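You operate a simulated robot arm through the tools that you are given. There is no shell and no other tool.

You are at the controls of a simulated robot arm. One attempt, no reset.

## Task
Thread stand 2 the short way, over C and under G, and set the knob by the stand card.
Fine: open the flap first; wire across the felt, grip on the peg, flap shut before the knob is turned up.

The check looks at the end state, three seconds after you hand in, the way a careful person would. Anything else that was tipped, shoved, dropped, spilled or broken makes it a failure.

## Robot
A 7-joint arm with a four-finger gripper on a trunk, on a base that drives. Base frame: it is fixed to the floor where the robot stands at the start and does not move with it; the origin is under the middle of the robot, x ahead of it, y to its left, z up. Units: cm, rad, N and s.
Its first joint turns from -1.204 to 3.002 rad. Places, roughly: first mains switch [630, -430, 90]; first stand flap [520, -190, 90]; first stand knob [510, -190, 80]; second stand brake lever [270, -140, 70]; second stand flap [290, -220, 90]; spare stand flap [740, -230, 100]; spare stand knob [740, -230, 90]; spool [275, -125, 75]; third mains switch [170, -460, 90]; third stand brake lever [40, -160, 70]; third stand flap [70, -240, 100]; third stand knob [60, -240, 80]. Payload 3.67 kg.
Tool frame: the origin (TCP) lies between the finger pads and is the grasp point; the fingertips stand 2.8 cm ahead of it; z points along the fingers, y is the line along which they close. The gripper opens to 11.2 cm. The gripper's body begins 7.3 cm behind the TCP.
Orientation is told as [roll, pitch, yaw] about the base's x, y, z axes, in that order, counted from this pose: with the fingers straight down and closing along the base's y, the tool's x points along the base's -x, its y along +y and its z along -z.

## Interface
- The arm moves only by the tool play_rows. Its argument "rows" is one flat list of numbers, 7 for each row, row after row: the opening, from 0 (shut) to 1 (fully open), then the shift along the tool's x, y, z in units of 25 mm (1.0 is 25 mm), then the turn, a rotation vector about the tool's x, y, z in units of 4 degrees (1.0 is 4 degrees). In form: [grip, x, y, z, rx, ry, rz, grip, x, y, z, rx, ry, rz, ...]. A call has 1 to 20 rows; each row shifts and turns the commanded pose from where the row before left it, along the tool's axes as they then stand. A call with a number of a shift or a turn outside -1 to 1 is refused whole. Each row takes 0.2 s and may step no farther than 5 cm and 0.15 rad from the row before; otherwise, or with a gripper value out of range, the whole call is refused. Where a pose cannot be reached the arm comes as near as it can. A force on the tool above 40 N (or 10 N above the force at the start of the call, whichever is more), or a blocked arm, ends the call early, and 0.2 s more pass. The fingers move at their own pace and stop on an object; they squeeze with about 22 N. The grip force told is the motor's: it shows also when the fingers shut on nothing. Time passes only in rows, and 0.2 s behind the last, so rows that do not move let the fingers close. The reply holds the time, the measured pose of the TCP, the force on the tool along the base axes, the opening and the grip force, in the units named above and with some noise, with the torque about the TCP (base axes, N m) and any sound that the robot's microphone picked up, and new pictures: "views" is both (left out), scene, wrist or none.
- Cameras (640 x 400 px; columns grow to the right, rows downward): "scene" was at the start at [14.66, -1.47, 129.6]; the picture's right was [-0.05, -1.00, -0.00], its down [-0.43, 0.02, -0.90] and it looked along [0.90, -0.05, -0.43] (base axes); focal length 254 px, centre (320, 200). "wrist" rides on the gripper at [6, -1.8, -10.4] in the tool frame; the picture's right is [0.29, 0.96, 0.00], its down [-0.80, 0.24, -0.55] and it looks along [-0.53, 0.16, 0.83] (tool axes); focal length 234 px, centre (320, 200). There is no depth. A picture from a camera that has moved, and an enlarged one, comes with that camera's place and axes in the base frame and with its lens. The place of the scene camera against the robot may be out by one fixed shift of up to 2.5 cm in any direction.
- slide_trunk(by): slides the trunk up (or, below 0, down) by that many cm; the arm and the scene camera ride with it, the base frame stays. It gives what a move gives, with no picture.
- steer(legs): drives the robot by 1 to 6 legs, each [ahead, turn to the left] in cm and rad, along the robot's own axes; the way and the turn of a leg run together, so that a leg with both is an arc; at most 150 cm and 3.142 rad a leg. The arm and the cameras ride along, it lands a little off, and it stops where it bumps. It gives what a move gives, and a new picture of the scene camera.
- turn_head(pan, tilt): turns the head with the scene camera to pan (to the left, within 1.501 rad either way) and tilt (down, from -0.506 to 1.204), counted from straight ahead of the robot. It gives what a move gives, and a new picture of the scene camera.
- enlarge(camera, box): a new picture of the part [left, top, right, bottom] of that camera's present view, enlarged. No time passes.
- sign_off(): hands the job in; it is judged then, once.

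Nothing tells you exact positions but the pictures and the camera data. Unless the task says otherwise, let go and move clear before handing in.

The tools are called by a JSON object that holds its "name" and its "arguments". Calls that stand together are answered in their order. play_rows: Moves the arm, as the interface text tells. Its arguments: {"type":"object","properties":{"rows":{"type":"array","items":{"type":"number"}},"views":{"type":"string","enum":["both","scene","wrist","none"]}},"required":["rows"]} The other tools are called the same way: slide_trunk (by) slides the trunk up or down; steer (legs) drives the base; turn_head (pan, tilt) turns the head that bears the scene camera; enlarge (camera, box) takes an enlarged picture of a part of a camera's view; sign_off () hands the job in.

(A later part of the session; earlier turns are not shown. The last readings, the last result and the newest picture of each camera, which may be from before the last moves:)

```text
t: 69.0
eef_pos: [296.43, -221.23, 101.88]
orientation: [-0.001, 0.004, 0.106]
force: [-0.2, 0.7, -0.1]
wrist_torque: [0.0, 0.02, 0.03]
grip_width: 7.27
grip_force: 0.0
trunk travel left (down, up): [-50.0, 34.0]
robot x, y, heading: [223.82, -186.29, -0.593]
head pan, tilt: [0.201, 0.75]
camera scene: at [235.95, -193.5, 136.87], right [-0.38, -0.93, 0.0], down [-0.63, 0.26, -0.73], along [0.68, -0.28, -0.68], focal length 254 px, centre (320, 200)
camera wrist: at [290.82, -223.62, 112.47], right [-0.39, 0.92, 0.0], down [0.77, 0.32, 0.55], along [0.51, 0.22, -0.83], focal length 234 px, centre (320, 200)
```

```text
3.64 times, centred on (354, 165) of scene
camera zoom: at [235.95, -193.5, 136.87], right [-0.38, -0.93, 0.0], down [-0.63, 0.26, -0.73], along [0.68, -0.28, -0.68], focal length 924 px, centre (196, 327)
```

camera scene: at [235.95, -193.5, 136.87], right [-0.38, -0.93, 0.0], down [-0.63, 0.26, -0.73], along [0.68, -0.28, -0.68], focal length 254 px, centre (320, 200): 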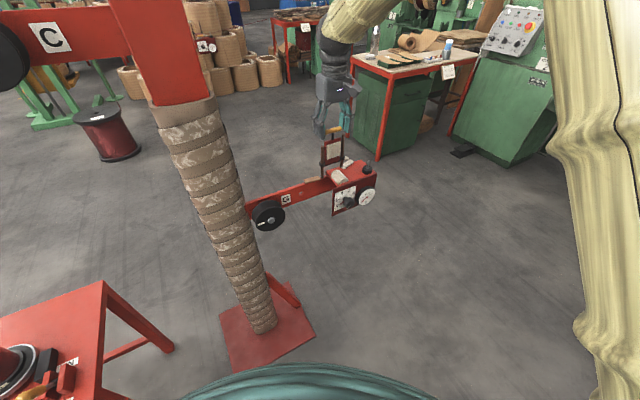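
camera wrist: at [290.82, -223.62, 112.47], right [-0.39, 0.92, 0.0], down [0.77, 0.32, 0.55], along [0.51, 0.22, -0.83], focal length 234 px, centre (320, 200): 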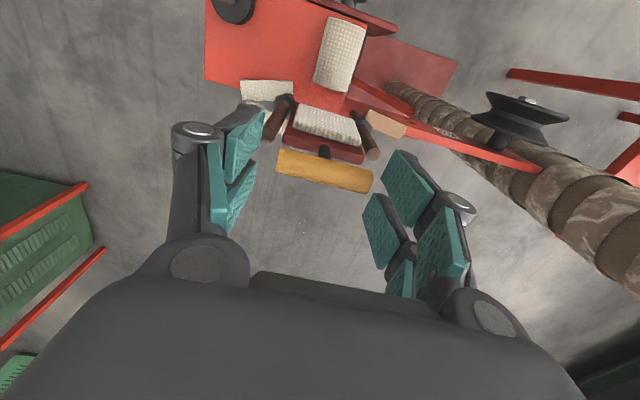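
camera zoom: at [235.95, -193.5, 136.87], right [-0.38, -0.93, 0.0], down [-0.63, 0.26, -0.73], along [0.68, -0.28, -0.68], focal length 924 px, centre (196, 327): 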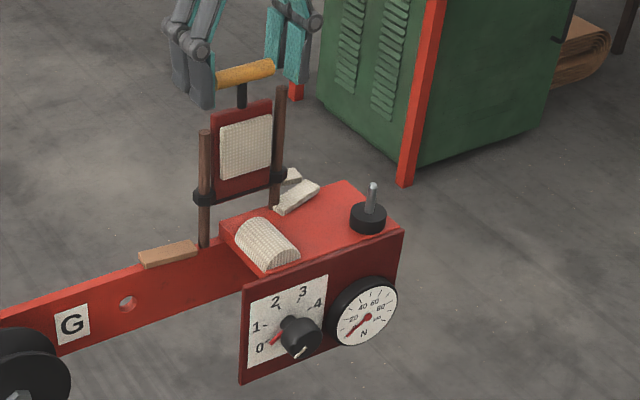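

The flap stays open on its own. I rise clear and wait a moment to be sure.

{"name": "play_rows", "arguments": {"rows": [0.65, 0, 0, -0.6, 0, 0, 0, 0.65, 0, 0, -1, 0, 0, 0, 0.65, 0, 0, -1, 0, 0, 0, 0.65, 0, 0, -1, 0, 0, 0, 0.65, 0, 0, -1, 0, 0, 0, 0.65, 0.8, 0, 0, 0, 0, 0, 0.65, 1, 0, 0, 0, 0, 0, 0.65, 1, 0, 0, 0, 0, 0], "views": "both"}}

{"name": "enlarge", "arguments": {"camera": "scene", "box": [290, 110, 418, 220]}}

{"name": "enlarge", "arguments": {"camera": "wrist", "box": [200, 80, 440, 280]}}

```text
t: 70.8
eef_pos: [289.41, -221.75, 113.44]
orientation: [-0.001, 0.003, 0.11]
force: [-1.3, -0.5, 0.5]
wrist_torque: [0.03, -0.05, 0.01]
grip_width: 7.28
grip_force: 0.1
trunk travel left (down, up): [-50.0, 34.0]
robot x, y, heading: [223.56, -186.34, -0.592]
head pan, tilt: [0.201, 0.75]
camera scene: at [235.78, -193.49, 136.89], right [-0.38, -0.93, 0.0], down [-0.63, 0.26, -0.73], along [0.68, -0.28, -0.68], focal length 254 px, centre (320, 200)
camera wrist: at [283.65, -224.21, 124.09], right [-0.39, 0.92, 0.0], down [0.77, 0.32, 0.55], along [0.51, 0.22, -0.83], focal length 234 px, centre (320, 200)
```

scene: 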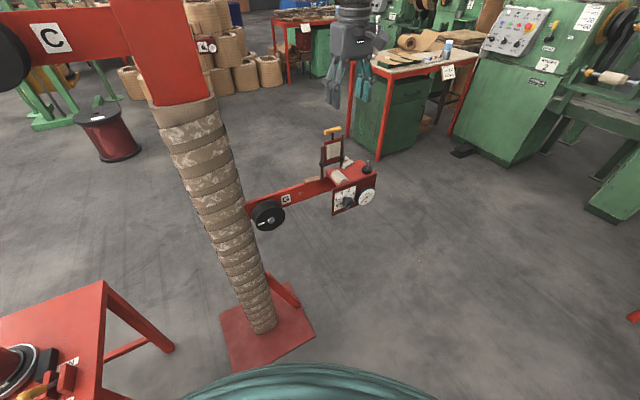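
wrist: 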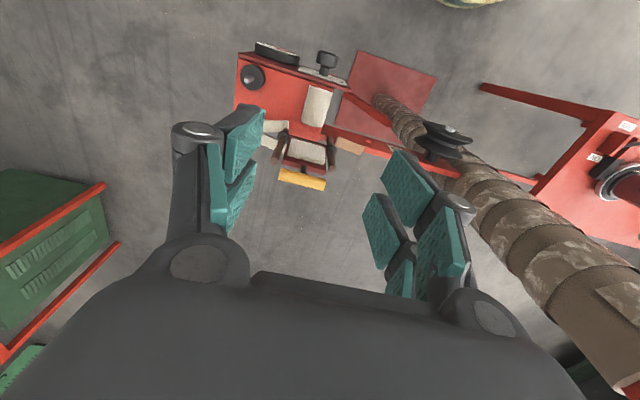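

```text
3.64 times, centred on (354, 165) of scene
camera zoom: at [235.78, -193.49, 136.89], right [-0.38, -0.93, 0.0], down [-0.63, 0.26, -0.73], along [0.68, -0.28, -0.68], focal length 924 px, centre (196, 327)
```

zoom: 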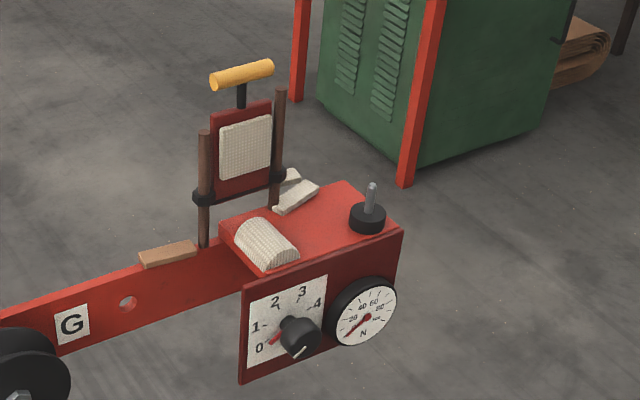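

```text
2.00 times, centred on (320, 180) of wrist
camera zoom: at [283.65, -224.21, 124.09], right [-0.39, 0.92, 0.0], down [0.77, 0.32, 0.55], along [0.51, 0.22, -0.83], focal length 468 px, centre (320, 240)
```

zoom: 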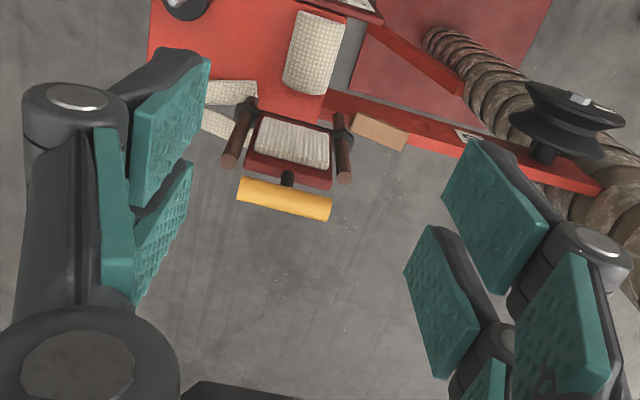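

The flap is stably open. Next is the spool: I'll retract the hand, turn the base left by 0.3 rad and look at the stool.

{"name": "play_rows", "arguments": {"rows": [0.65, 1, 0, 0, 0, 0, 0, 0.65, 1, 0, 0, 0, 0, 0, 0.65, 1, 0, 0, 0, 0, 0, 0.65, 1, 0, 0, 0, 0, 0, 0.65, 1, 0, 0, 0, 0, 0, 0.65, 1, 0, 0, 0, 0, 0, 0.65, 1, 0, 0, 0, 0, 0, 0.65, 1, 0, 0, 0, 0, 0, 0.65, 1, 0, 0, 0, 0, 0, 0.65, 1, 0, 0, 0, 0, 0], "views": "none"}}

{"name": "steer", "arguments": {"legs": [[0, 0.3]]}}

{"name": "turn_head", "arguments": {"pan": 1.1, "tilt": 0.75}}

{"name": "enlarge", "arguments": {"camera": "scene", "box": [220, 120, 420, 260]}}

```text
t: 73.0
eef_pos: [264.41, -224.75, 113.55]
orientation: [-0.001, 0.002, 0.108]
force: [-1.0, -0.1, 0.2]
wrist_torque: [0.0, -0.01, -0.01]
grip_width: 7.29
grip_force: 0.1
trunk travel left (down, up): [-50.0, 34.0]
robot x, y, heading: [223.19, -186.35, -0.588]
head pan, tilt: [0.201, 0.75]
```

```text
t: 74.4
eef_pos: [274.16, -210.68, 113.41]
orientation: [0.0, 0.004, 0.413]
force: [0.0, 0.6, 0.2]
wrist_torque: [0.0, -0.03, -0.02]
grip_width: 7.25
grip_force: 0.1
trunk travel left (down, up): [-50.0, 34.0]
robot x, y, heading: [223.78, -186.04, -0.289]
head pan, tilt: [0.201, 0.75]
camera scene: at [237.16, -189.64, 136.88], right [-0.08, -1.0, 0.0], down [-0.68, 0.06, -0.73], along [0.73, -0.06, -0.68], focal length 254 px, centre (320, 200)
```

scene: 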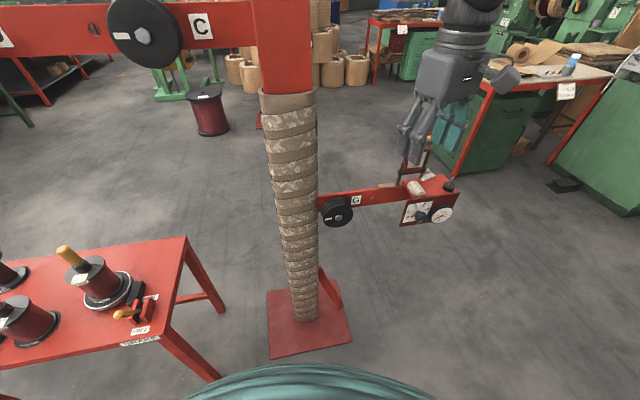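

```text
t: 75.6
eef_pos: [273.95, -210.66, 113.44]
orientation: [0.001, 0.003, 0.412]
force: [0.1, 0.2, -0.7]
wrist_torque: [0.01, 0.0, 0.01]
grip_width: 7.26
grip_force: 0.0
trunk travel left (down, up): [-50.0, 34.0]
robot x, y, heading: [223.44, -186.77, -0.288]
head pan, tilt: [1.1, 0.75]
camera scene: at [234.56, -182.97, 136.88], right [0.73, -0.69, 0.0], down [-0.47, -0.5, -0.73], along [0.5, 0.53, -0.68], focal length 254 px, centre (320, 200)
```

scene: 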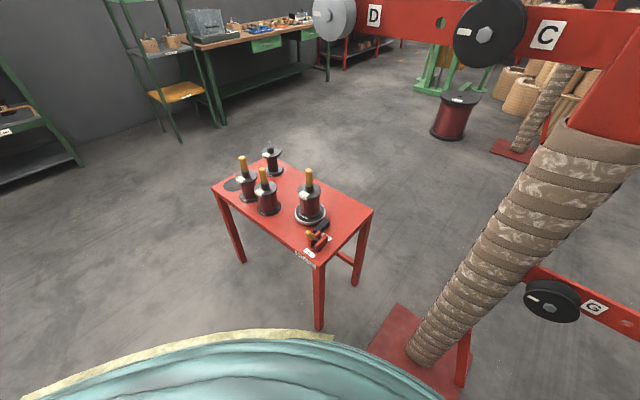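

```text
2.86 times, centred on (320, 190) of scene
camera zoom: at [234.56, -182.97, 136.88], right [0.73, -0.69, 0.0], down [-0.47, -0.5, -0.73], along [0.5, 0.53, -0.68], focal length 726 px, centre (320, 229)
```

zoom: 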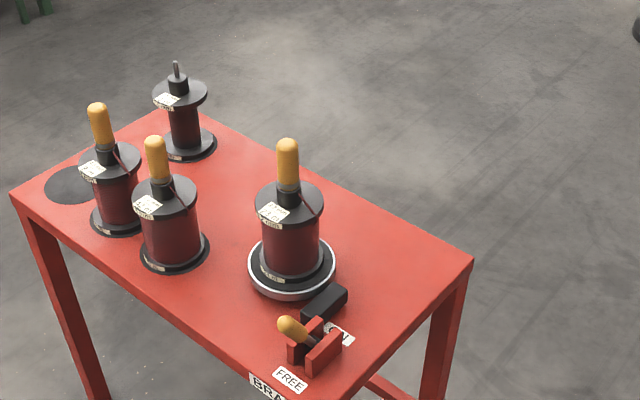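

{"name": "enlarge", "arguments": {"camera": "scene", "box": [285, 210, 349, 270]}}

{"name": "enlarge", "arguments": {"camera": "scene", "box": [280, 160, 344, 220]}}

```text
6.67 times, centred on (317, 240) of scene
camera zoom: at [234.56, -182.97, 136.88], right [0.73, -0.69, 0.0], down [-0.47, -0.5, -0.73], along [0.5, 0.53, -0.68], focal length 1693 px, centre (340, -67)
```

zoom: 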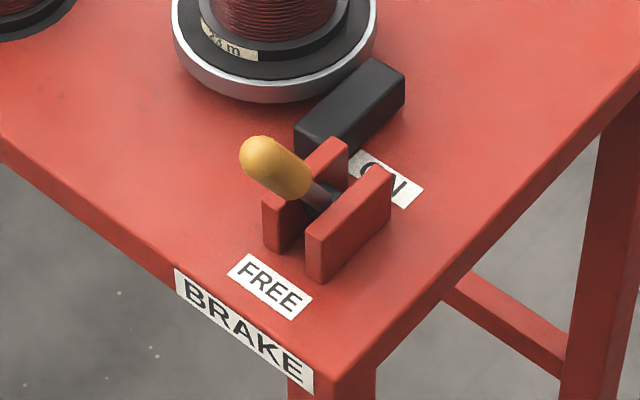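

```text
6.67 times, centred on (312, 190) of scene
camera zoom: at [234.56, -182.97, 136.88], right [0.73, -0.69, 0.0], down [-0.47, -0.5, -0.73], along [0.5, 0.53, -0.68], focal length 1693 px, centre (373, 267)
```

zoom: 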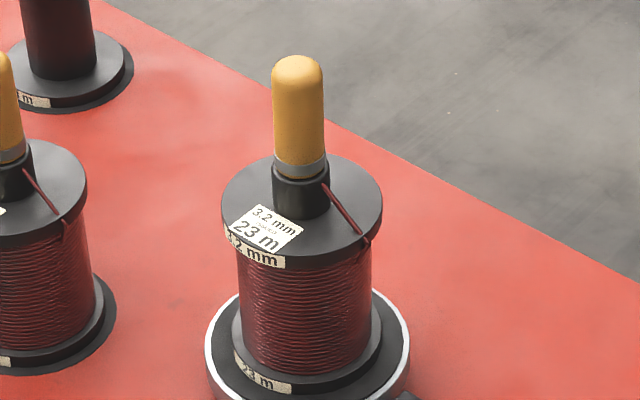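

The brake lever leans to FREE (good), and the 3.2 mm spool's grip is near (280, -127, top z≈84). I'll bring the hand across in front of the pulleys, above the stool, to measure the grip with the wrist camera.

{"name": "play_rows", "arguments": {"rows": [0.65, 1, 0, 0, 0, 0, 0.9, 0.65, 1, 0, 0, 0, 0, 0.9, 0.65, 1, 0, 0, 0, 0, 0.9, 0.65, 1, 0, 0, 0, 0, 0.9, 0.65, 0.5, 0, 0, 0, 0, 0.8, 0.65, 0, 1, 0, 0, 0, 0, 0.65, 0, 1, 0, 0, 0, 0, 0.65, 0, 1, 0, 0, 0, 0, 0.65, 0, 1, 0, 0, 0, 0, 0.65, 0, 1, 0, 0, 0, 0, 0.65, 0, 1, 0, 0, 0, 0, 0.65, 0, 1, 0, 0, 0, 0, 0.65, 0, 1, 0, 0, 0, 0, 0.65, 0, 1, 0, 0, 0, 0, 0.65, 0, 1, 0, 0, 0, 0, 0.65, 0, 1, 0, 0, 0, 0, 0.65, 0, 1, 0, 0, 0, 0, 0.65, 0, 1, 0, 0, 0, 0, 0.65, 0, 1, 0, 0, 0, 0, 0.65, 0, 1, 0, 0, 0, 0], "views": "none"}}

{"name": "play_rows", "arguments": {"rows": [0.65, 0, 1, 0, 0, 0, 0, 0.65, 0, 1, 0, 0, 0, 0, 0.65, 0, 1, 0, 0, 0, 0, 0.65, 0, 1, 0, 0, 0, 0, 0.65, 0, 1, 0, 0, 0, 0, 0.65, 0, 1, 0, 0, 0, 0, 0.65, 0, 1, 0, 0, 0, 0, 0.65, 0, 1, 0, 0, 0, 0, 0.65, 0, 1, 0, 0, 0, 0, 0.65, 0, 1, 0, 0, 0, 0, 0.65, 0, 1, 0, 0, 0, 0, 0.65, 0, 1, 0, 0, 0, 0, 0.65, 0, 1, 0, 0, 0, 0, 0.65, 0, 1, 0, 0, 0, 0], "views": "both"}}

{"name": "enlarge", "arguments": {"camera": "wrist", "box": [200, 100, 440, 280]}}

```text
t: 79.8
eef_pos: [259.53, -176.58, 113.35]
orientation: [0.0, 0.006, 0.105]
force: [0.0, 0.0, -0.5]
wrist_torque: [-0.01, 0.0, -0.04]
grip_width: 7.27
grip_force: 0.0
trunk travel left (down, up): [-50.0, 34.0]
robot x, y, heading: [223.7, -186.43, -0.29]
head pan, tilt: [1.1, 0.75]
```

```text
t: 83.0
eef_pos: [257.37, -148.05, 121.25]
orientation: [0.095, -0.049, 0.078]
force: [0.5, -0.4, 0.5]
wrist_torque: [0.03, -0.01, 0.05]
grip_width: 7.3
grip_force: 0.1
out of reach, approached as far as the arm can: row 13, 14
trunk travel left (down, up): [-50.0, 34.0]
robot x, y, heading: [223.47, -186.56, -0.29]
head pan, tilt: [1.1, 0.75]
stopped in row 14: the arm was blocked; the commanded pose is now the measured one
camera scene: at [233.96, -182.45, 136.9], right [0.79, -0.61, 0.0], down [-0.42, -0.54, -0.73], along [0.45, 0.58, -0.68], focal length 254 px, centre (320, 200)
camera wrist: at [251.05, -151.34, 131.06], right [-0.37, 0.93, 0.08], down [0.75, 0.24, 0.61], along [0.55, 0.28, -0.79], focal length 234 px, centre (320, 200)
```

scene: 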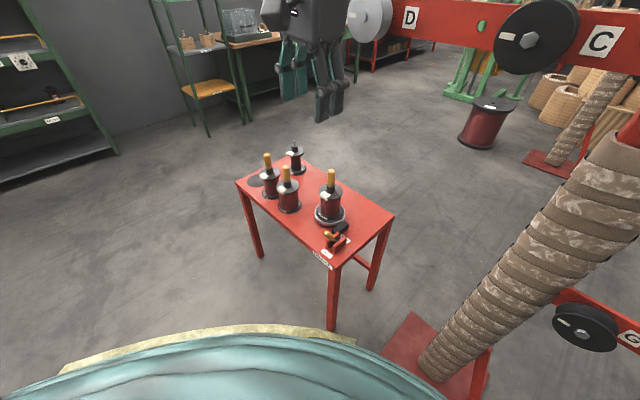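
wrist: 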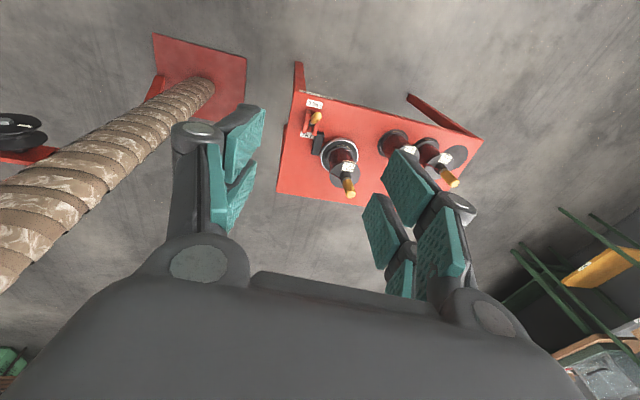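

```text
2.22 times, centred on (320, 190) of wrist
camera zoom: at [251.05, -151.34, 131.06], right [-0.37, 0.93, 0.08], down [0.75, 0.24, 0.61], along [0.55, 0.28, -0.79], focal length 520 px, centre (320, 222)
```

zoom: 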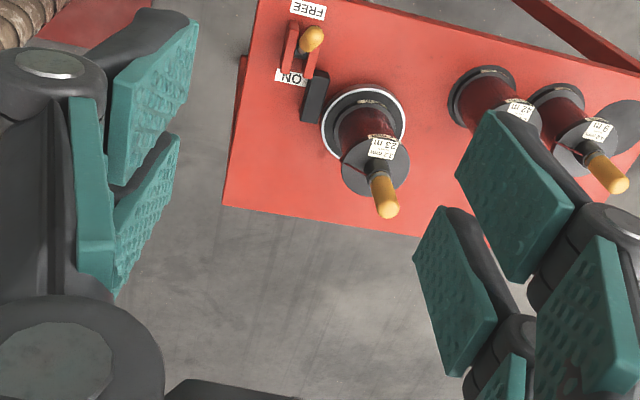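

The arm runs out of comfortable wrist range here with the base turned right. I'll turn the base 0.27 rad further left so that both spool and peg sit within range.

{"name": "steer", "arguments": {"legs": [[0, 0.27]]}}

{"name": "turn_head", "arguments": {"pan": 0.75, "tilt": 0.65}}

```text
t: 84.3
eef_pos: [246.01, -140.44, 120.9]
orientation: [0.094, -0.051, 0.343]
force: [-0.4, 0.3, 0.9]
wrist_torque: [0.01, 0.03, 0.03]
grip_width: 7.29
grip_force: 0.0
trunk travel left (down, up): [-50.0, 34.0]
robot x, y, heading: [223.88, -185.79, -0.016]
head pan, tilt: [1.1, 0.75]
camera scene: at [232.43, -180.01, 136.89], right [0.91, -0.41, 0.0], down [-0.28, -0.62, -0.73], along [0.3, 0.67, -0.68], focal length 254 px, centre (320, 200)
```

scene: 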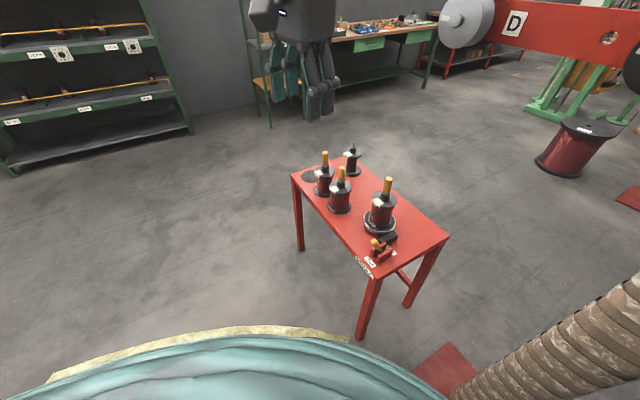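

```text
t: 85.1
eef_pos: [246.03, -140.56, 121.09]
orientation: [0.099, -0.048, 0.344]
force: [0.2, 0.1, -0.6]
wrist_torque: [-0.02, 0.01, 0.0]
grip_width: 7.27
grip_force: 0.1
trunk travel left (down, up): [-50.0, 34.0]
robot x, y, heading: [223.39, -186.05, -0.015]
head pan, tilt: [0.75, 0.649]
camera scene: at [234.77, -181.23, 137.43], right [0.74, -0.67, 0.0], down [-0.42, -0.47, -0.77], along [0.52, 0.58, -0.63], focal length 254 px, centre (320, 200)
```

scene: 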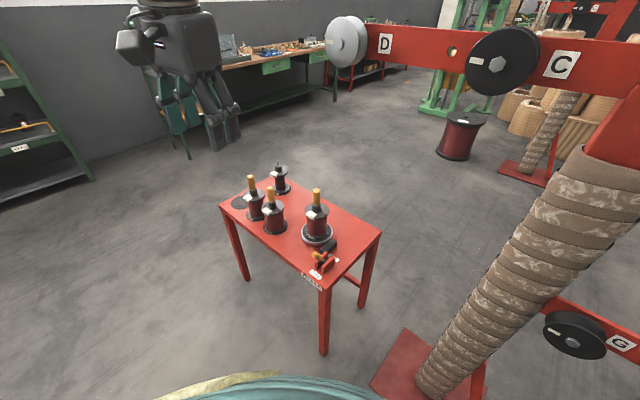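

I'll level the tool, move over toward the stool, and tilt the tool forward to 45° so the hand stays in front of the pulleys while the grip hangs vertically.

{"name": "play_rows", "arguments": {"rows": [0.65, -0.3, 0.1, 0.1, 0.47, 0.23, -0.73, 0.65, -0.3, 0.1, 0.1, 0.47, 0.23, -0.73, 0.65, -0.5, 0, 0.3, 0.47, 0.23, -0.73, 0.65, -1, 0, 0.6, 0, 0, 0, 0.65, -1, 0, 0.6, 0, 0, 0, 0.65, -1, 0, 0.6, 0, 0, 0, 0.65, -1, 0, 0.6, 0, 0, 0], "views": "both"}}

{"name": "enlarge", "arguments": {"camera": "wrist", "box": [200, 80, 440, 260]}}

```text
t: 86.9
eef_pos: [254.46, -140.52, 126.86]
orientation: [0.087, -0.086, 0.445]
force: [0.2, -0.9, -0.3]
wrist_torque: [0.03, 0.01, -0.02]
grip_width: 7.26
grip_force: 0.1
out of reach, approached as far as the arm can: row 5, 6, 7
trunk travel left (down, up): [-50.0, 34.0]
robot x, y, heading: [223.62, -186.29, -0.015]
head pan, tilt: [0.75, 0.649]
stopped in row 7: the arm was blocked; the commanded pose is now the measured one
camera scene: at [235.51, -181.9, 137.75], right [0.67, -0.74, 0.0], down [-0.45, -0.4, -0.8], along [0.59, 0.53, -0.6], focal length 254 px, centre (320, 200)
camera wrist: at [249.35, -145.92, 136.65], right [-0.68, 0.73, 0.06], down [0.59, 0.49, 0.64], along [0.44, 0.47, -0.77], focal length 234 px, centre (320, 200)
```

scene: 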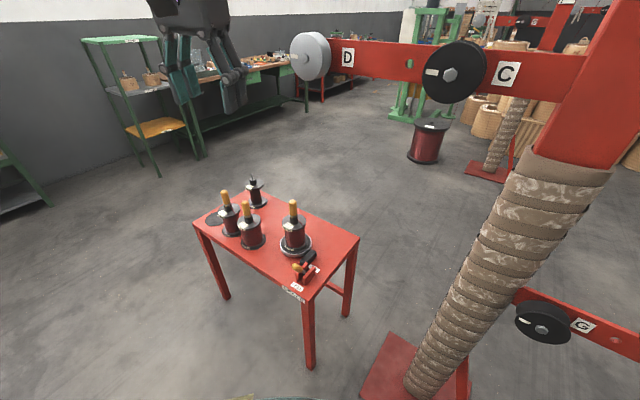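
wrist: 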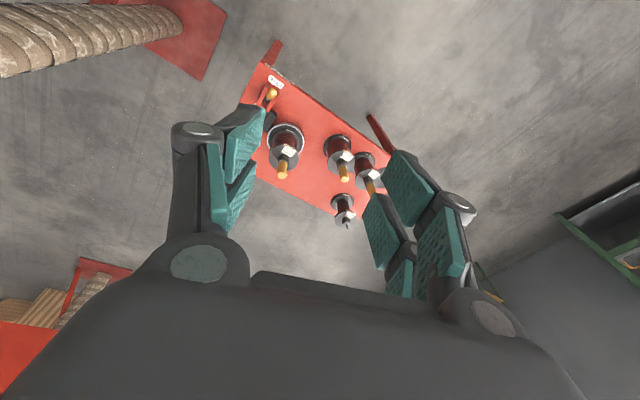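

```text
2.22 times, centred on (320, 170) of wrist
camera zoom: at [249.35, -145.92, 136.65], right [-0.68, 0.73, 0.06], down [0.59, 0.49, 0.64], along [0.44, 0.47, -0.77], focal length 520 px, centre (320, 267)
```

zoom: 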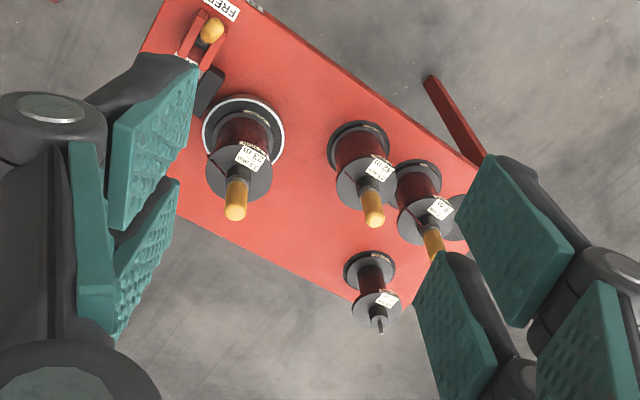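

Still at a wrist limit; the tool yaw lags the arm's azimuth. I'll turn the tool left by ~0.5 rad in place and see whether the arm frees up.

{"name": "play_rows", "arguments": {"rows": [0.65, 0, 0, 0, 0, 0, -1, 0.65, 0, 0, 0, 0, 0, -1, 0.65, 0, 0, 0, 0, 0, -1, 0.65, 0, 0, 0, 0, 0, -1, 0.65, 0, 0, 0, 0, 0, -1, 0.65, 0, 0, 0, 0, 0, -1, 0.65, 0, 0, 0, 0, 0, -1], "views": "scene"}}

```text
t: 88.5
eef_pos: [254.21, -140.36, 126.57]
orientation: [0.036, -0.113, 0.939]
force: [-0.1, -0.5, 0.3]
wrist_torque: [0.0, -0.02, 0.01]
grip_width: 7.27
grip_force: 0.1
trunk travel left (down, up): [-50.0, 34.0]
robot x, y, heading: [223.89, -186.49, -0.016]
head pan, tilt: [0.75, 0.649]
camera scene: at [235.53, -181.81, 137.74], right [0.67, -0.74, 0.0], down [-0.45, -0.4, -0.8], along [0.59, 0.53, -0.6], focal length 254 px, centre (320, 200)
```

scene: 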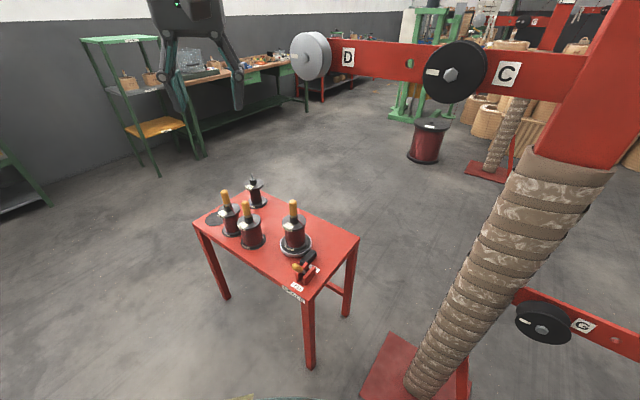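

{"name": "play_rows", "arguments": {"rows": [0.65, -0.5, 0, 0, 0.1, -0.8, 0, 0.65, -0.5, 0, 0.1, 0.1, -0.8, 0, 0.65, -0.5, 0, 0.2, 0.1, -0.8, 0, 0.65, -0.5, 0, 0.3, 0.1, -0.8, 0, 0.65, -0.5, 0, 0.4, 0.1, -0.8, 0, 0.65, -0.4, 0, 0.4, 0, -0.8, 0, 0.65, -0.4, 0, 0.4, 0, -0.8, 0, 0.65, -0.4, 0, 0.5, 0, -0.8, 0], "views": "scene"}}

```text
t: 90.5
eef_pos: [263.8, -133.8, 127.31]
orientation: [0.135, -0.569, 0.84]
force: [0.1, -0.1, 0.3]
wrist_torque: [0.03, -0.02, 0.01]
grip_width: 7.28
grip_force: 0.0
trunk travel left (down, up): [-50.0, 34.0]
robot x, y, heading: [223.36, -186.18, -0.016]
head pan, tilt: [0.75, 0.649]
stopped in row 8: the arm was blocked; the commanded pose is now the measured one
camera scene: at [235.21, -181.48, 137.76], right [0.71, -0.7, 0.0], down [-0.42, -0.43, -0.8], along [0.56, 0.57, -0.6], focal length 254 px, centre (320, 200)
```

scene: 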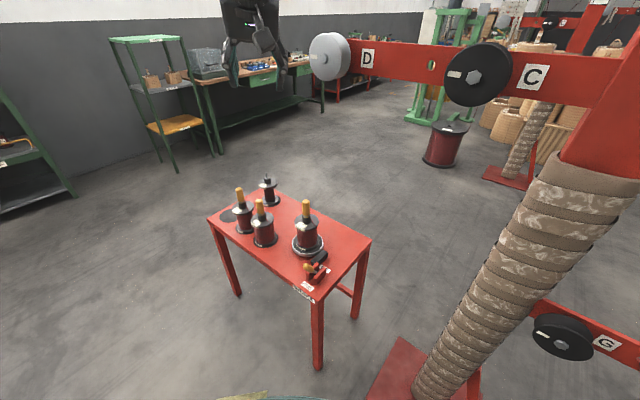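

The scene camera direction shifts whenever the arm is "blocked" — the arm is rubbing against the head, which is panned toward it. I'll pan the head away to the right and then retry.

{"name": "turn_head", "arguments": {"pan": -0.7, "tilt": 0.5}}

{"name": "play_rows", "arguments": {"rows": [0.65, 0, 0, 0.2, 0, 0, 0, 0.65, 0, 0, 0.2, 0, 0, 0], "views": "both"}}

```text
t: 92.1
eef_pos: [263.62, -133.64, 127.45]
orientation: [0.135, -0.569, 0.842]
force: [-1.1, -0.2, -0.3]
wrist_torque: [-0.01, 0.0, 0.03]
grip_width: 7.27
grip_force: 0.0
trunk travel left (down, up): [-50.0, 34.0]
robot x, y, heading: [223.84, -186.48, -0.017]
head pan, tilt: [-0.7, 0.499]
camera scene: at [235.32, -181.23, 138.44], right [0.71, -0.7, 0.0], down [-0.38, -0.39, -0.84], along [0.59, 0.6, -0.54], focal length 254 px, centre (320, 200)
```

scene: 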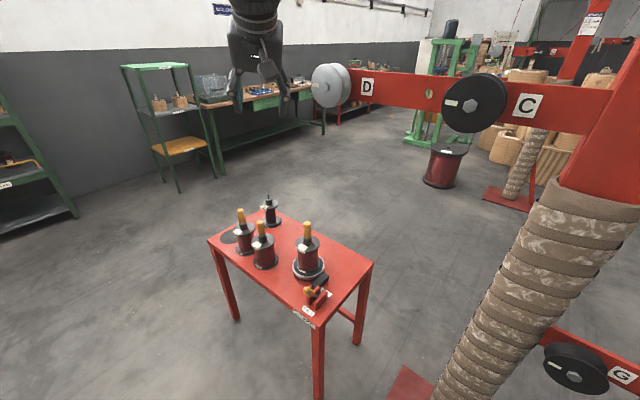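

```text
t: 92.7
eef_pos: [264.45, -133.73, 127.36]
orientation: [0.153, -0.574, 0.83]
force: [0.0, 0.8, 0.7]
wrist_torque: [0.0, -0.01, -0.02]
grip_width: 7.28
grip_force: 0.0
trunk travel left (down, up): [-50.0, 34.0]
robot x, y, heading: [223.57, -186.42, -0.016]
head pan, tilt: [-0.7, 0.499]
camera scene: at [235.22, -181.16, 138.37], right [0.72, -0.69, 0.0], down [-0.38, -0.4, -0.84], along [0.58, 0.61, -0.55], focal length 254 px, centre (320, 200)
camera wrist: at [259.84, -143.66, 132.57], right [-0.91, 0.4, -0.04], down [0.12, 0.36, 0.92], along [0.39, 0.84, -0.38], focal length 234 px, centre (320, 200)
```

scene: 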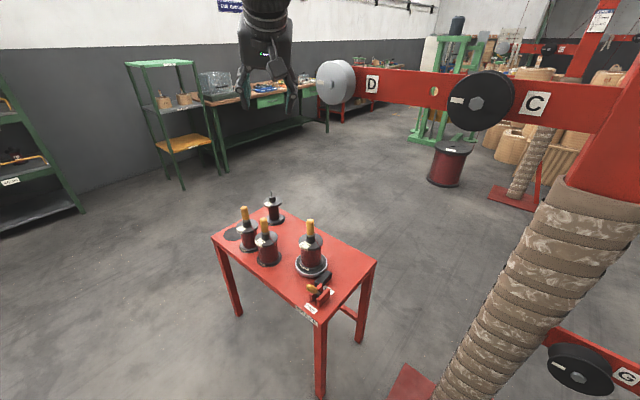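
wrist: 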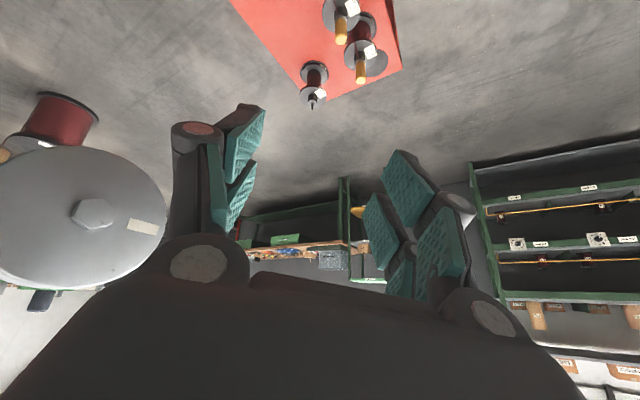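

The head is trapped to the left of the arm, so it must be panned further left than the arm's azimuth. I'll pan it to 1.45 and retry the leveling/approach.

{"name": "turn_head", "arguments": {"pan": 1.45, "tilt": 0.6}}

{"name": "play_rows", "arguments": {"rows": [0.65, 0, 0, 0.6, 0, 0, 0, 0.65, 0, 0, 0.6, 0, 0, 0, 0.65, 0, 0, 0.6, 0, 0, 0], "views": "both"}}

```text
t: 94.7
eef_pos: [264.24, -133.61, 127.35]
orientation: [0.145, -0.579, 0.835]
force: [0.2, 0.3, 0.0]
wrist_torque: [0.03, -0.02, 0.03]
grip_width: 7.29
grip_force: 0.1
trunk travel left (down, up): [-50.0, 34.0]
robot x, y, heading: [223.72, -186.26, -0.021]
head pan, tilt: [1.45, 0.6]
camera scene: at [233.49, -179.96, 138.15], right [0.87, -0.5, 0.0], down [-0.28, -0.49, -0.82], along [0.41, 0.71, -0.57], focal length 254 px, centre (320, 200)
```

scene: 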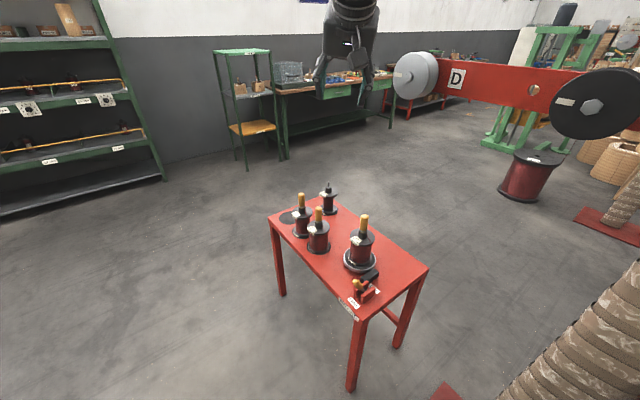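

```text
t: 95.7
eef_pos: [266.89, -133.51, 128.75]
orientation: [0.209, -0.626, 0.78]
force: [0.2, -0.1, 0.4]
wrist_torque: [-0.04, -0.04, 0.01]
grip_width: 7.27
grip_force: 0.0
trunk travel left (down, up): [-50.0, 34.0]
robot x, y, heading: [223.64, -186.19, -0.014]
head pan, tilt: [1.45, 0.6]
stopped in row 3: the arm was blocked; the commanded pose is now the measured one
camera scene: at [230.73, -178.97, 138.2], right [0.98, -0.18, 0.0], down [-0.1, -0.55, -0.83], along [0.15, 0.81, -0.56], focal length 254 px, centre (320, 200)
camera wrist: at [262.09, -143.67, 133.32], right [-0.91, 0.42, -0.01], down [0.13, 0.3, 0.95], along [0.4, 0.86, -0.32], focal length 234 px, centre (320, 200)
```

scene: 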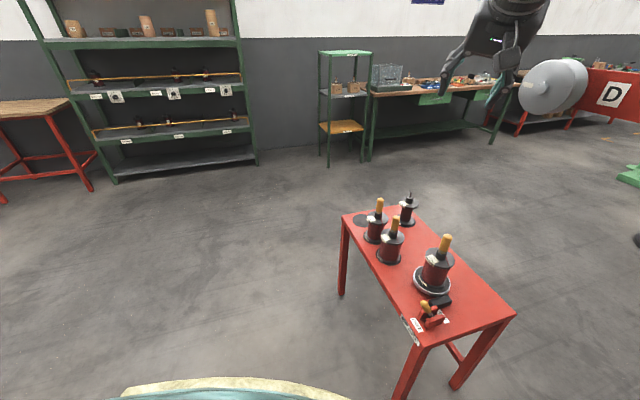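
wrist: 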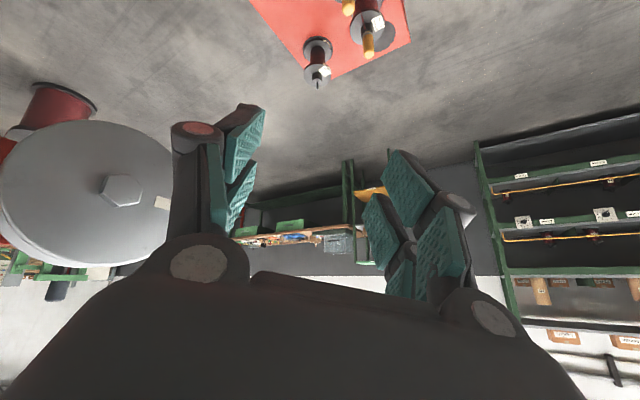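

The head is now turned away. I'll retry a gentle move.

{"name": "play_rows", "arguments": {"rows": [0.65, 0, 0, 0, 0, 0, 0, 0.65, 0, 0, 0.3, 0, 0, 0, 0.65, 0, 0, 0.3, 0, 0, 0, 0.65, 0.3, 0, 0.3, 0, 0, 0, 0.65, 0.3, 0, 0.3, 0, 0, 0], "views": "scene"}}

```text
t: 96.9
eef_pos: [267.4, -133.46, 127.39]
orientation: [0.23, -0.639, 0.758]
force: [-0.2, 0.1, 0.2]
wrist_torque: [0.03, 0.02, 0.01]
grip_width: 7.27
grip_force: 0.1
trunk travel left (down, up): [-50.0, 34.0]
robot x, y, heading: [223.36, -186.29, -0.015]
head pan, tilt: [1.45, 0.6]
camera scene: at [230.3, -178.87, 138.17], right [0.99, -0.14, 0.0], down [-0.08, -0.56, -0.83], along [0.11, 0.82, -0.56], focal length 254 px, centre (320, 200)
```

scene: 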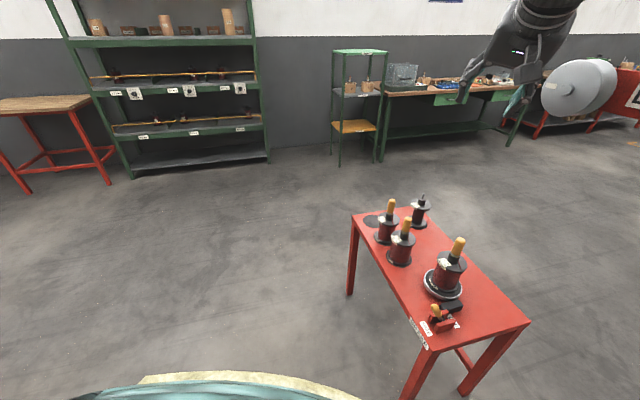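

The arm's own posture is the limit on this side. I'll undo the tilt, bring the hand back in front of the robot, and then rotate the base left to face the spool.

{"name": "play_rows", "arguments": {"rows": [0.65, 0, -0.5, 0, 0.82, 0, 0, 0.65, 0, -0.5, 0, 0.82, 0, 0, 0.65, 0, -0.5, 0, 0.82, 0, 0, 0.65, 0, -0.5, 0, 0.82, 0, 0, 0.65, 0.2, -0.5, -0.2, 0, 0.915, 0, 0.65, 0.2, -0.5, -0.2, 0, 0.915, 0, 0.65, 0.2, -0.5, -0.2, 0, 0.915, 0, 0.65, 0.2, -0.5, 0, 0, 0.915, 0, 0.65, 0.2, -0.5, 0, 0, 0.915, 0, 0.65, 0.2, -0.5, 0, 0, 0.915, 0, 0.65, 0.2, -0.5, 0, 0, 0.915, 0, 0.65, 0.2, -0.5, 0, 0, 0.915, 0, 0.65, 0.2, -0.5, 0, 0, 0.915, 0, 0.65, 0.2, -0.5, 0, 0, 0.915, 0], "views": "scene"}}

```text
t: 100.1
eef_pos: [275.19, -150.58, 129.59]
orientation: [0.011, -0.045, 0.756]
force: [-0.7, 0.1, 0.4]
wrist_torque: [0.03, 0.0, -0.01]
grip_width: 7.3
grip_force: 0.1
trunk travel left (down, up): [-50.0, 34.0]
robot x, y, heading: [223.16, -186.42, -0.02]
head pan, tilt: [1.45, 0.6]
stopped in row 14: the arm was blocked; the commanded pose is now the measured one
camera scene: at [230.27, -178.92, 138.18], right [0.99, -0.14, 0.0], down [-0.08, -0.56, -0.83], along [0.11, 0.82, -0.56], focal length 254 px, centre (320, 200)
```

scene: 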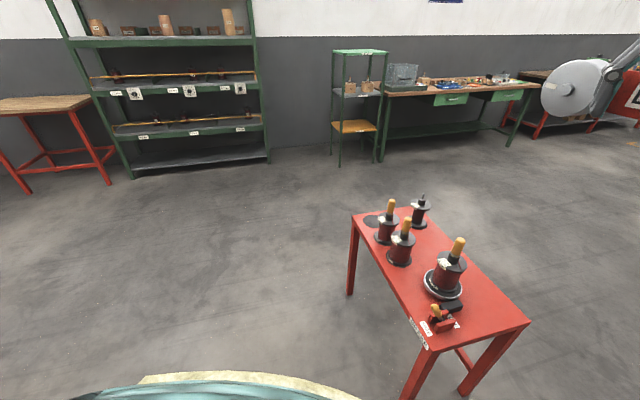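

Too near the beam; I back straight away from it, then turn the tool to yaw 0.

{"name": "play_rows", "arguments": {"rows": [0.65, 1, 0, 0, 0, 0, 0, 0.65, 1, 0, 0, 0, 0, 0, 0.65, 1, 0, 0, 0, 0, 0, 0.65, 1, 0, 0, 0, 0, 0, 0.65, 1, 0, 0, 0, 0, 0, 0.65, 1, 0, 0, 0, 0, 0, 0.65, 0.3, 0, 0, 0, 0.06, 1, 0.65, 0.3, 0, 0, 0, 0.06, 1, 0.65, 0.3, 0, 0, 0, 0.06, 1, 0.65, 0.3, 0, 0, 0, 0.06, 1, 0.65, 0.3, 0, 0, 0, 0.06, 1, 0.65, 0, 0, 0, 0, 0.06, 1, 0.65, 0, 0, 0, 0, 0.06, 1, 0.65, 0, 0, 0, 0, 0.06, 1, 0.65, 0, -1, 0, 0, 0, 0, 0.65, 0, -1, 0, 0, 0, 0, 0.65, 0, -1, 0, 0, 0, 0], "views": "both"}}

```text
t: 103.7
eef_pos: [262.92, -170.53, 128.14]
orientation: [0.021, 0.001, 0.198]
force: [-0.2, -0.5, 0.6]
wrist_torque: [0.02, -0.04, -0.01]
grip_width: 7.28
grip_force: 0.0
trunk travel left (down, up): [-50.0, 34.0]
robot x, y, heading: [223.32, -186.43, -0.014]
head pan, tilt: [1.45, 0.6]
camera scene: at [230.3, -179.06, 138.18], right [0.99, -0.14, 0.0], down [-0.08, -0.56, -0.83], along [0.11, 0.82, -0.56], focal length 254 px, centre (320, 200)
camera wrist: at [257.4, -173.59, 138.78], right [-0.47, 0.88, 0.02], down [0.74, 0.38, 0.56], along [0.48, 0.28, -0.83], focal length 234 px, centre (320, 200)
```

scene: 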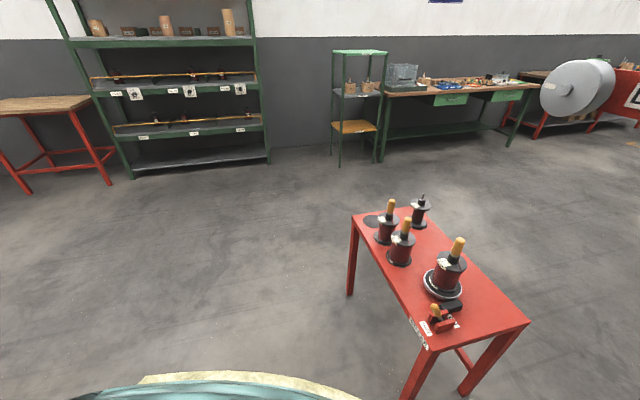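
wrist: 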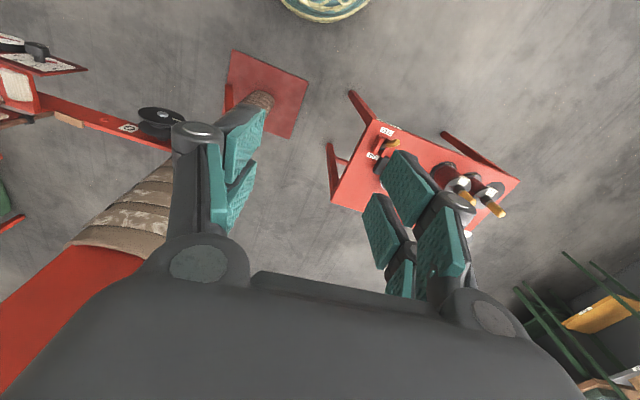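

The arm is free and level here. With the head out of the way I'll lower and move left toward the stool again.

{"name": "play_rows", "arguments": {"rows": [0.65, 0, 0, 1, 0, 0, 0, 0.65, 0, 0, 1, 0, 0, 0, 0.65, 0, 0, 1, 0, 0, 0, 0.65, 0, 0, 1, 0, 0, 0, 0.65, 0, 0, 1, 0, 0, 0, 0.65, 0, 0, 1, 0, 0, 0, 0.65, 0, 1, 0, 0, 0, 0, 0.65, 0, 1, 0, 0, 0, 0, 0.65, 0, 1, 0, 0, 0, 0, 0.65, 0, 1, 0, 0, 0, 0, 0.65, 0, 1, 0, 0, 0, 0], "views": "none"}}

{"name": "play_rows", "arguments": {"rows": [0.65, -0.3, 1, 0, 0, 0, 0, 0.65, -0.3, 1, 0, 0, 0, 0, 0.65, -0.3, 1, 0, 0, 0, 0, 0.65, -0.3, 1, 0, 0, 0, 0, 0.65, -0.3, 1, 0, 0, 0, 0, 0.65, -0.3, 1, 0, 0, 0, 0], "views": "both"}}

```text
t: 106.1
eef_pos: [260.15, -157.65, 113.67]
orientation: [0.018, 0.002, 0.2]
force: [-0.7, 0.6, 0.4]
wrist_torque: [-0.03, 0.01, -0.02]
grip_width: 7.27
grip_force: 0.0
trunk travel left (down, up): [-50.0, 34.0]
robot x, y, heading: [223.69, -186.4, -0.021]
head pan, tilt: [1.45, 0.6]
```

```text
t: 107.7
eef_pos: [262.6, -144.08, 121.42]
orientation: [0.12, -0.043, 0.178]
force: [-1.0, 0.2, -0.2]
wrist_torque: [0.0, -0.05, -0.05]
grip_width: 7.28
grip_force: 0.0
trunk travel left (down, up): [-50.0, 34.0]
robot x, y, heading: [223.42, -186.25, -0.017]
head pan, tilt: [1.45, 0.6]
stopped in row 6: the arm was blocked; the commanded pose is now the measured one
camera scene: at [230.13, -178.9, 138.18], right [0.99, -0.14, 0.0], down [-0.08, -0.56, -0.83], along [0.11, 0.82, -0.56], focal length 254 px, centre (320, 200)
camera wrist: at [256.77, -148.05, 131.44], right [-0.46, 0.88, 0.1], down [0.73, 0.31, 0.61], along [0.51, 0.35, -0.78], focal length 234 px, centre (320, 200)
```

scene: 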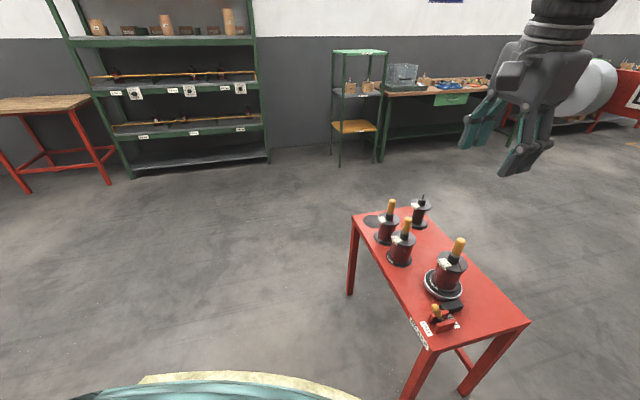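
wrist: 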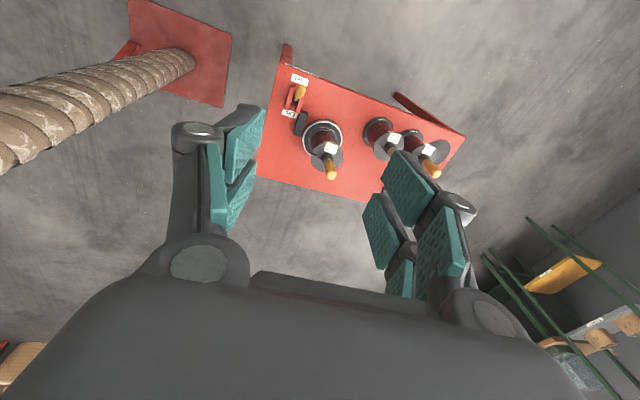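

There is a left-side limit around 0.8 rad of arm azimuth. New plan: bring the hand to the front, back off 8 cm, and rotate the base to face the spool; later rotate back for threading.

{"name": "play_rows", "arguments": {"rows": [0.65, 0, -1, 0, 0.86, 0.3, 0, 0.65, 0, -1, 0, 0.86, 0.3, 0, 0.65, 0.2, -1, 0, 0, 0, 0, 0.65, 0.2, -1, 0, 0, 0, 0, 0.65, 0.2, -1, 0, 0, 0, 0, 0.65, 0.2, -1, 0, 0, 0, 0, 0.65, 0.2, -1, 0, 0, 0, 0, 0.65, 0.2, -1, 0, 0, 0, 0, 0.65, 0.2, -1, 0, 0, 0, 0, 0.65, 0.2, -1, 0, 0, 0, 0, 0.65, 0.2, -1, 0, 0, 0, 0, 0.65, 0.2, -1, 0, 0, 0, 0, 0.65, 0.2, -1, 0, 0, 0, 0, 0.65, 0.2, -1, 0, 0, 0, 0, 0.65, 0.2, -1, 0, 0, 0, 0, 0.65, 0.2, -1, 0, 0, 0, 0], "views": "none"}}

{"name": "turn_head", "arguments": {"pan": 0.35, "tilt": 0.7}}

{"name": "steer", "arguments": {"legs": [[-8, 0], [0, 0.72]]}}

```text
t: 111.1
eef_pos: [262.92, -184.74, 120.91]
orientation: [-0.006, 0.001, 0.182]
force: [0.0, -0.1, -0.2]
wrist_torque: [0.05, 0.02, -0.02]
grip_width: 7.25
grip_force: 0.1
trunk travel left (down, up): [-50.0, 34.0]
robot x, y, heading: [223.45, -186.26, -0.014]
head pan, tilt: [1.45, 0.6]
```

```text
t: 112.5
eef_pos: [262.96, -184.38, 120.95]
orientation: [-0.005, 0.0, 0.181]
force: [-0.1, -0.3, 0.2]
wrist_torque: [0.03, 0.05, 0.0]
grip_width: 7.28
grip_force: 0.0
trunk travel left (down, up): [-50.0, 34.0]
robot x, y, heading: [223.91, -186.54, -0.025]
head pan, tilt: [0.351, 0.7]
camera scene: at [237.1, -184.87, 137.31], right [0.33, -0.94, 0.0], down [-0.61, -0.21, -0.77], along [0.72, 0.25, -0.64], focal length 254 px, centre (320, 200)
```

scene: 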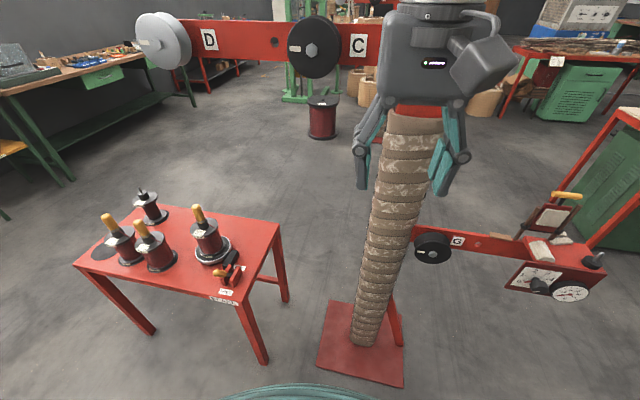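

```text
t: 115.4
eef_pos: [244.23, -159.12, 120.89]
orientation: [-0.005, 0.001, 0.894]
force: [0.3, 0.3, 0.5]
wrist_torque: [-0.05, 0.03, -0.03]
grip_width: 7.28
grip_force: 0.0
trunk travel left (down, up): [-50.0, 34.0]
robot x, y, heading: [215.52, -186.57, 0.693]
head pan, tilt: [0.351, 0.7]
camera scene: at [224.27, -176.84, 137.3], right [0.87, -0.5, 0.0], down [-0.32, -0.56, -0.76], along [0.38, 0.66, -0.64], focal length 254 px, centre (320, 200)
```

scene: 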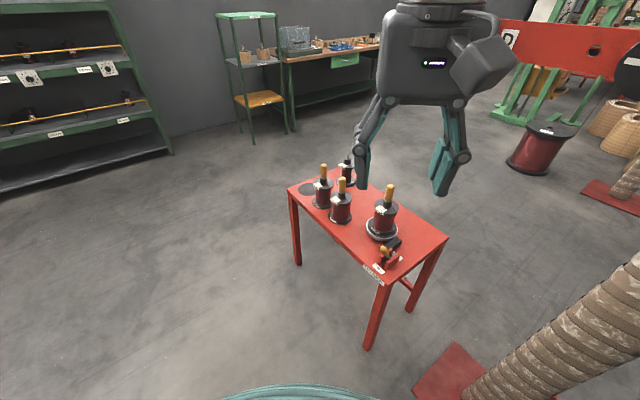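

Now facing the stool with the arm central. I'll move forward and take a wrist view of the grip.

{"name": "play_rows", "arguments": {"rows": [0.65, -1, 0, 0, 0, 0, 0.35, 0.65, -1, 0, 0, 0, 0, 0.35, 0.65, -1, 0, 0, 0, 0, 0.35, 0.65, -1, 0, 0, 0, 0, 0.35, 0.65, -1, 0, 0, 0, 0, 0.35, 0.65, -1, 0, 0, 0, 0, 0.35, 0.65, -1, 0, 0, 0, 0, 0.35, 0.65, 0, 0, 0, 0, 0, 0.35], "views": "both"}}

{"name": "enlarge", "arguments": {"camera": "wrist", "box": [220, 80, 420, 230]}}

{"name": "enlarge", "arguments": {"camera": "scene", "box": [320, 150, 480, 300]}}

```text
t: 117.2
eef_pos: [256.04, -146.31, 121.14]
orientation: [-0.005, -0.001, 0.698]
force: [-0.3, 0.0, 1.7]
wrist_torque: [0.0, 0.01, 0.03]
grip_width: 7.26
grip_force: 0.1
trunk travel left (down, up): [-50.0, 34.0]
robot x, y, heading: [215.81, -186.39, 0.696]
head pan, tilt: [0.351, 0.7]
camera scene: at [224.21, -176.9, 137.32], right [0.87, -0.5, 0.0], down [-0.32, -0.56, -0.77], along [0.38, 0.66, -0.64], focal length 254 px, centre (320, 200)
camera wrist: at [252.55, -151.47, 131.65], right [-0.84, 0.55, -0.01], down [0.45, 0.7, 0.55], along [0.31, 0.46, -0.83], focal length 234 px, centre (320, 200)
```

scene: 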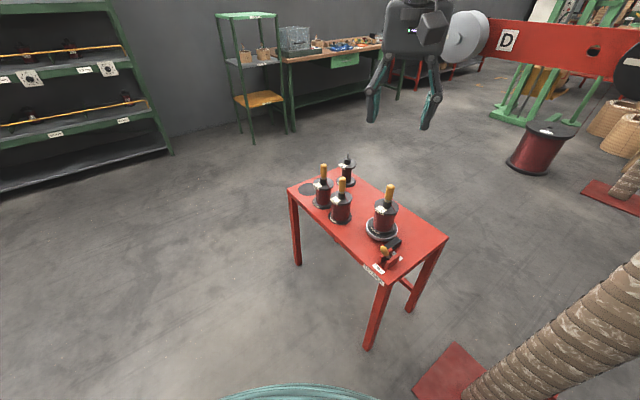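
wrist: 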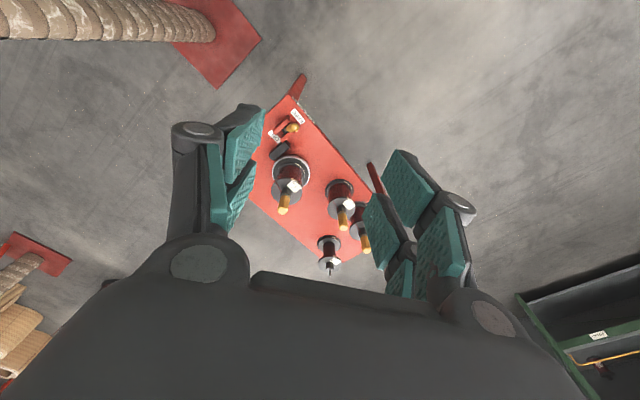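

```text
2.67 times, centred on (320, 155) of wrist
camera zoom: at [252.55, -151.47, 131.65], right [-0.84, 0.55, -0.01], down [0.45, 0.7, 0.55], along [0.31, 0.46, -0.83], focal length 624 px, centre (320, 320)
```

zoom: 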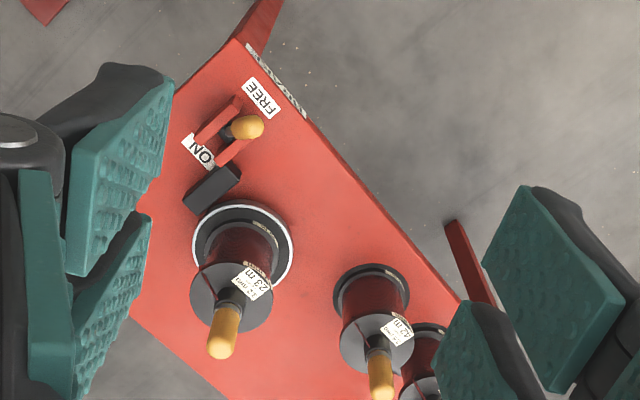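

```text
2.67 times, centred on (400, 225) of scene
camera zoom: at [224.21, -176.9, 137.32], right [0.87, -0.5, 0.0], down [-0.32, -0.56, -0.77], along [0.38, 0.66, -0.64], focal length 677 px, centre (107, 133)
```

zoom: 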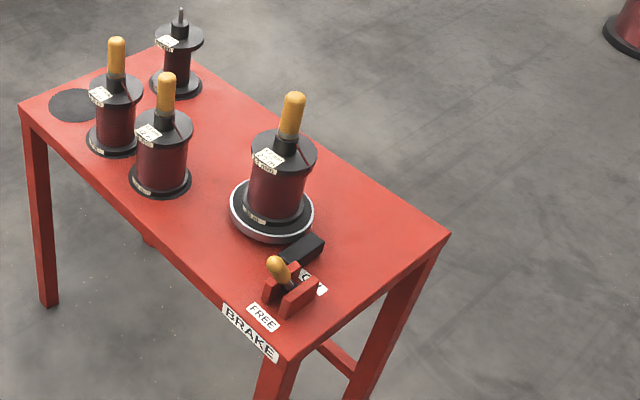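

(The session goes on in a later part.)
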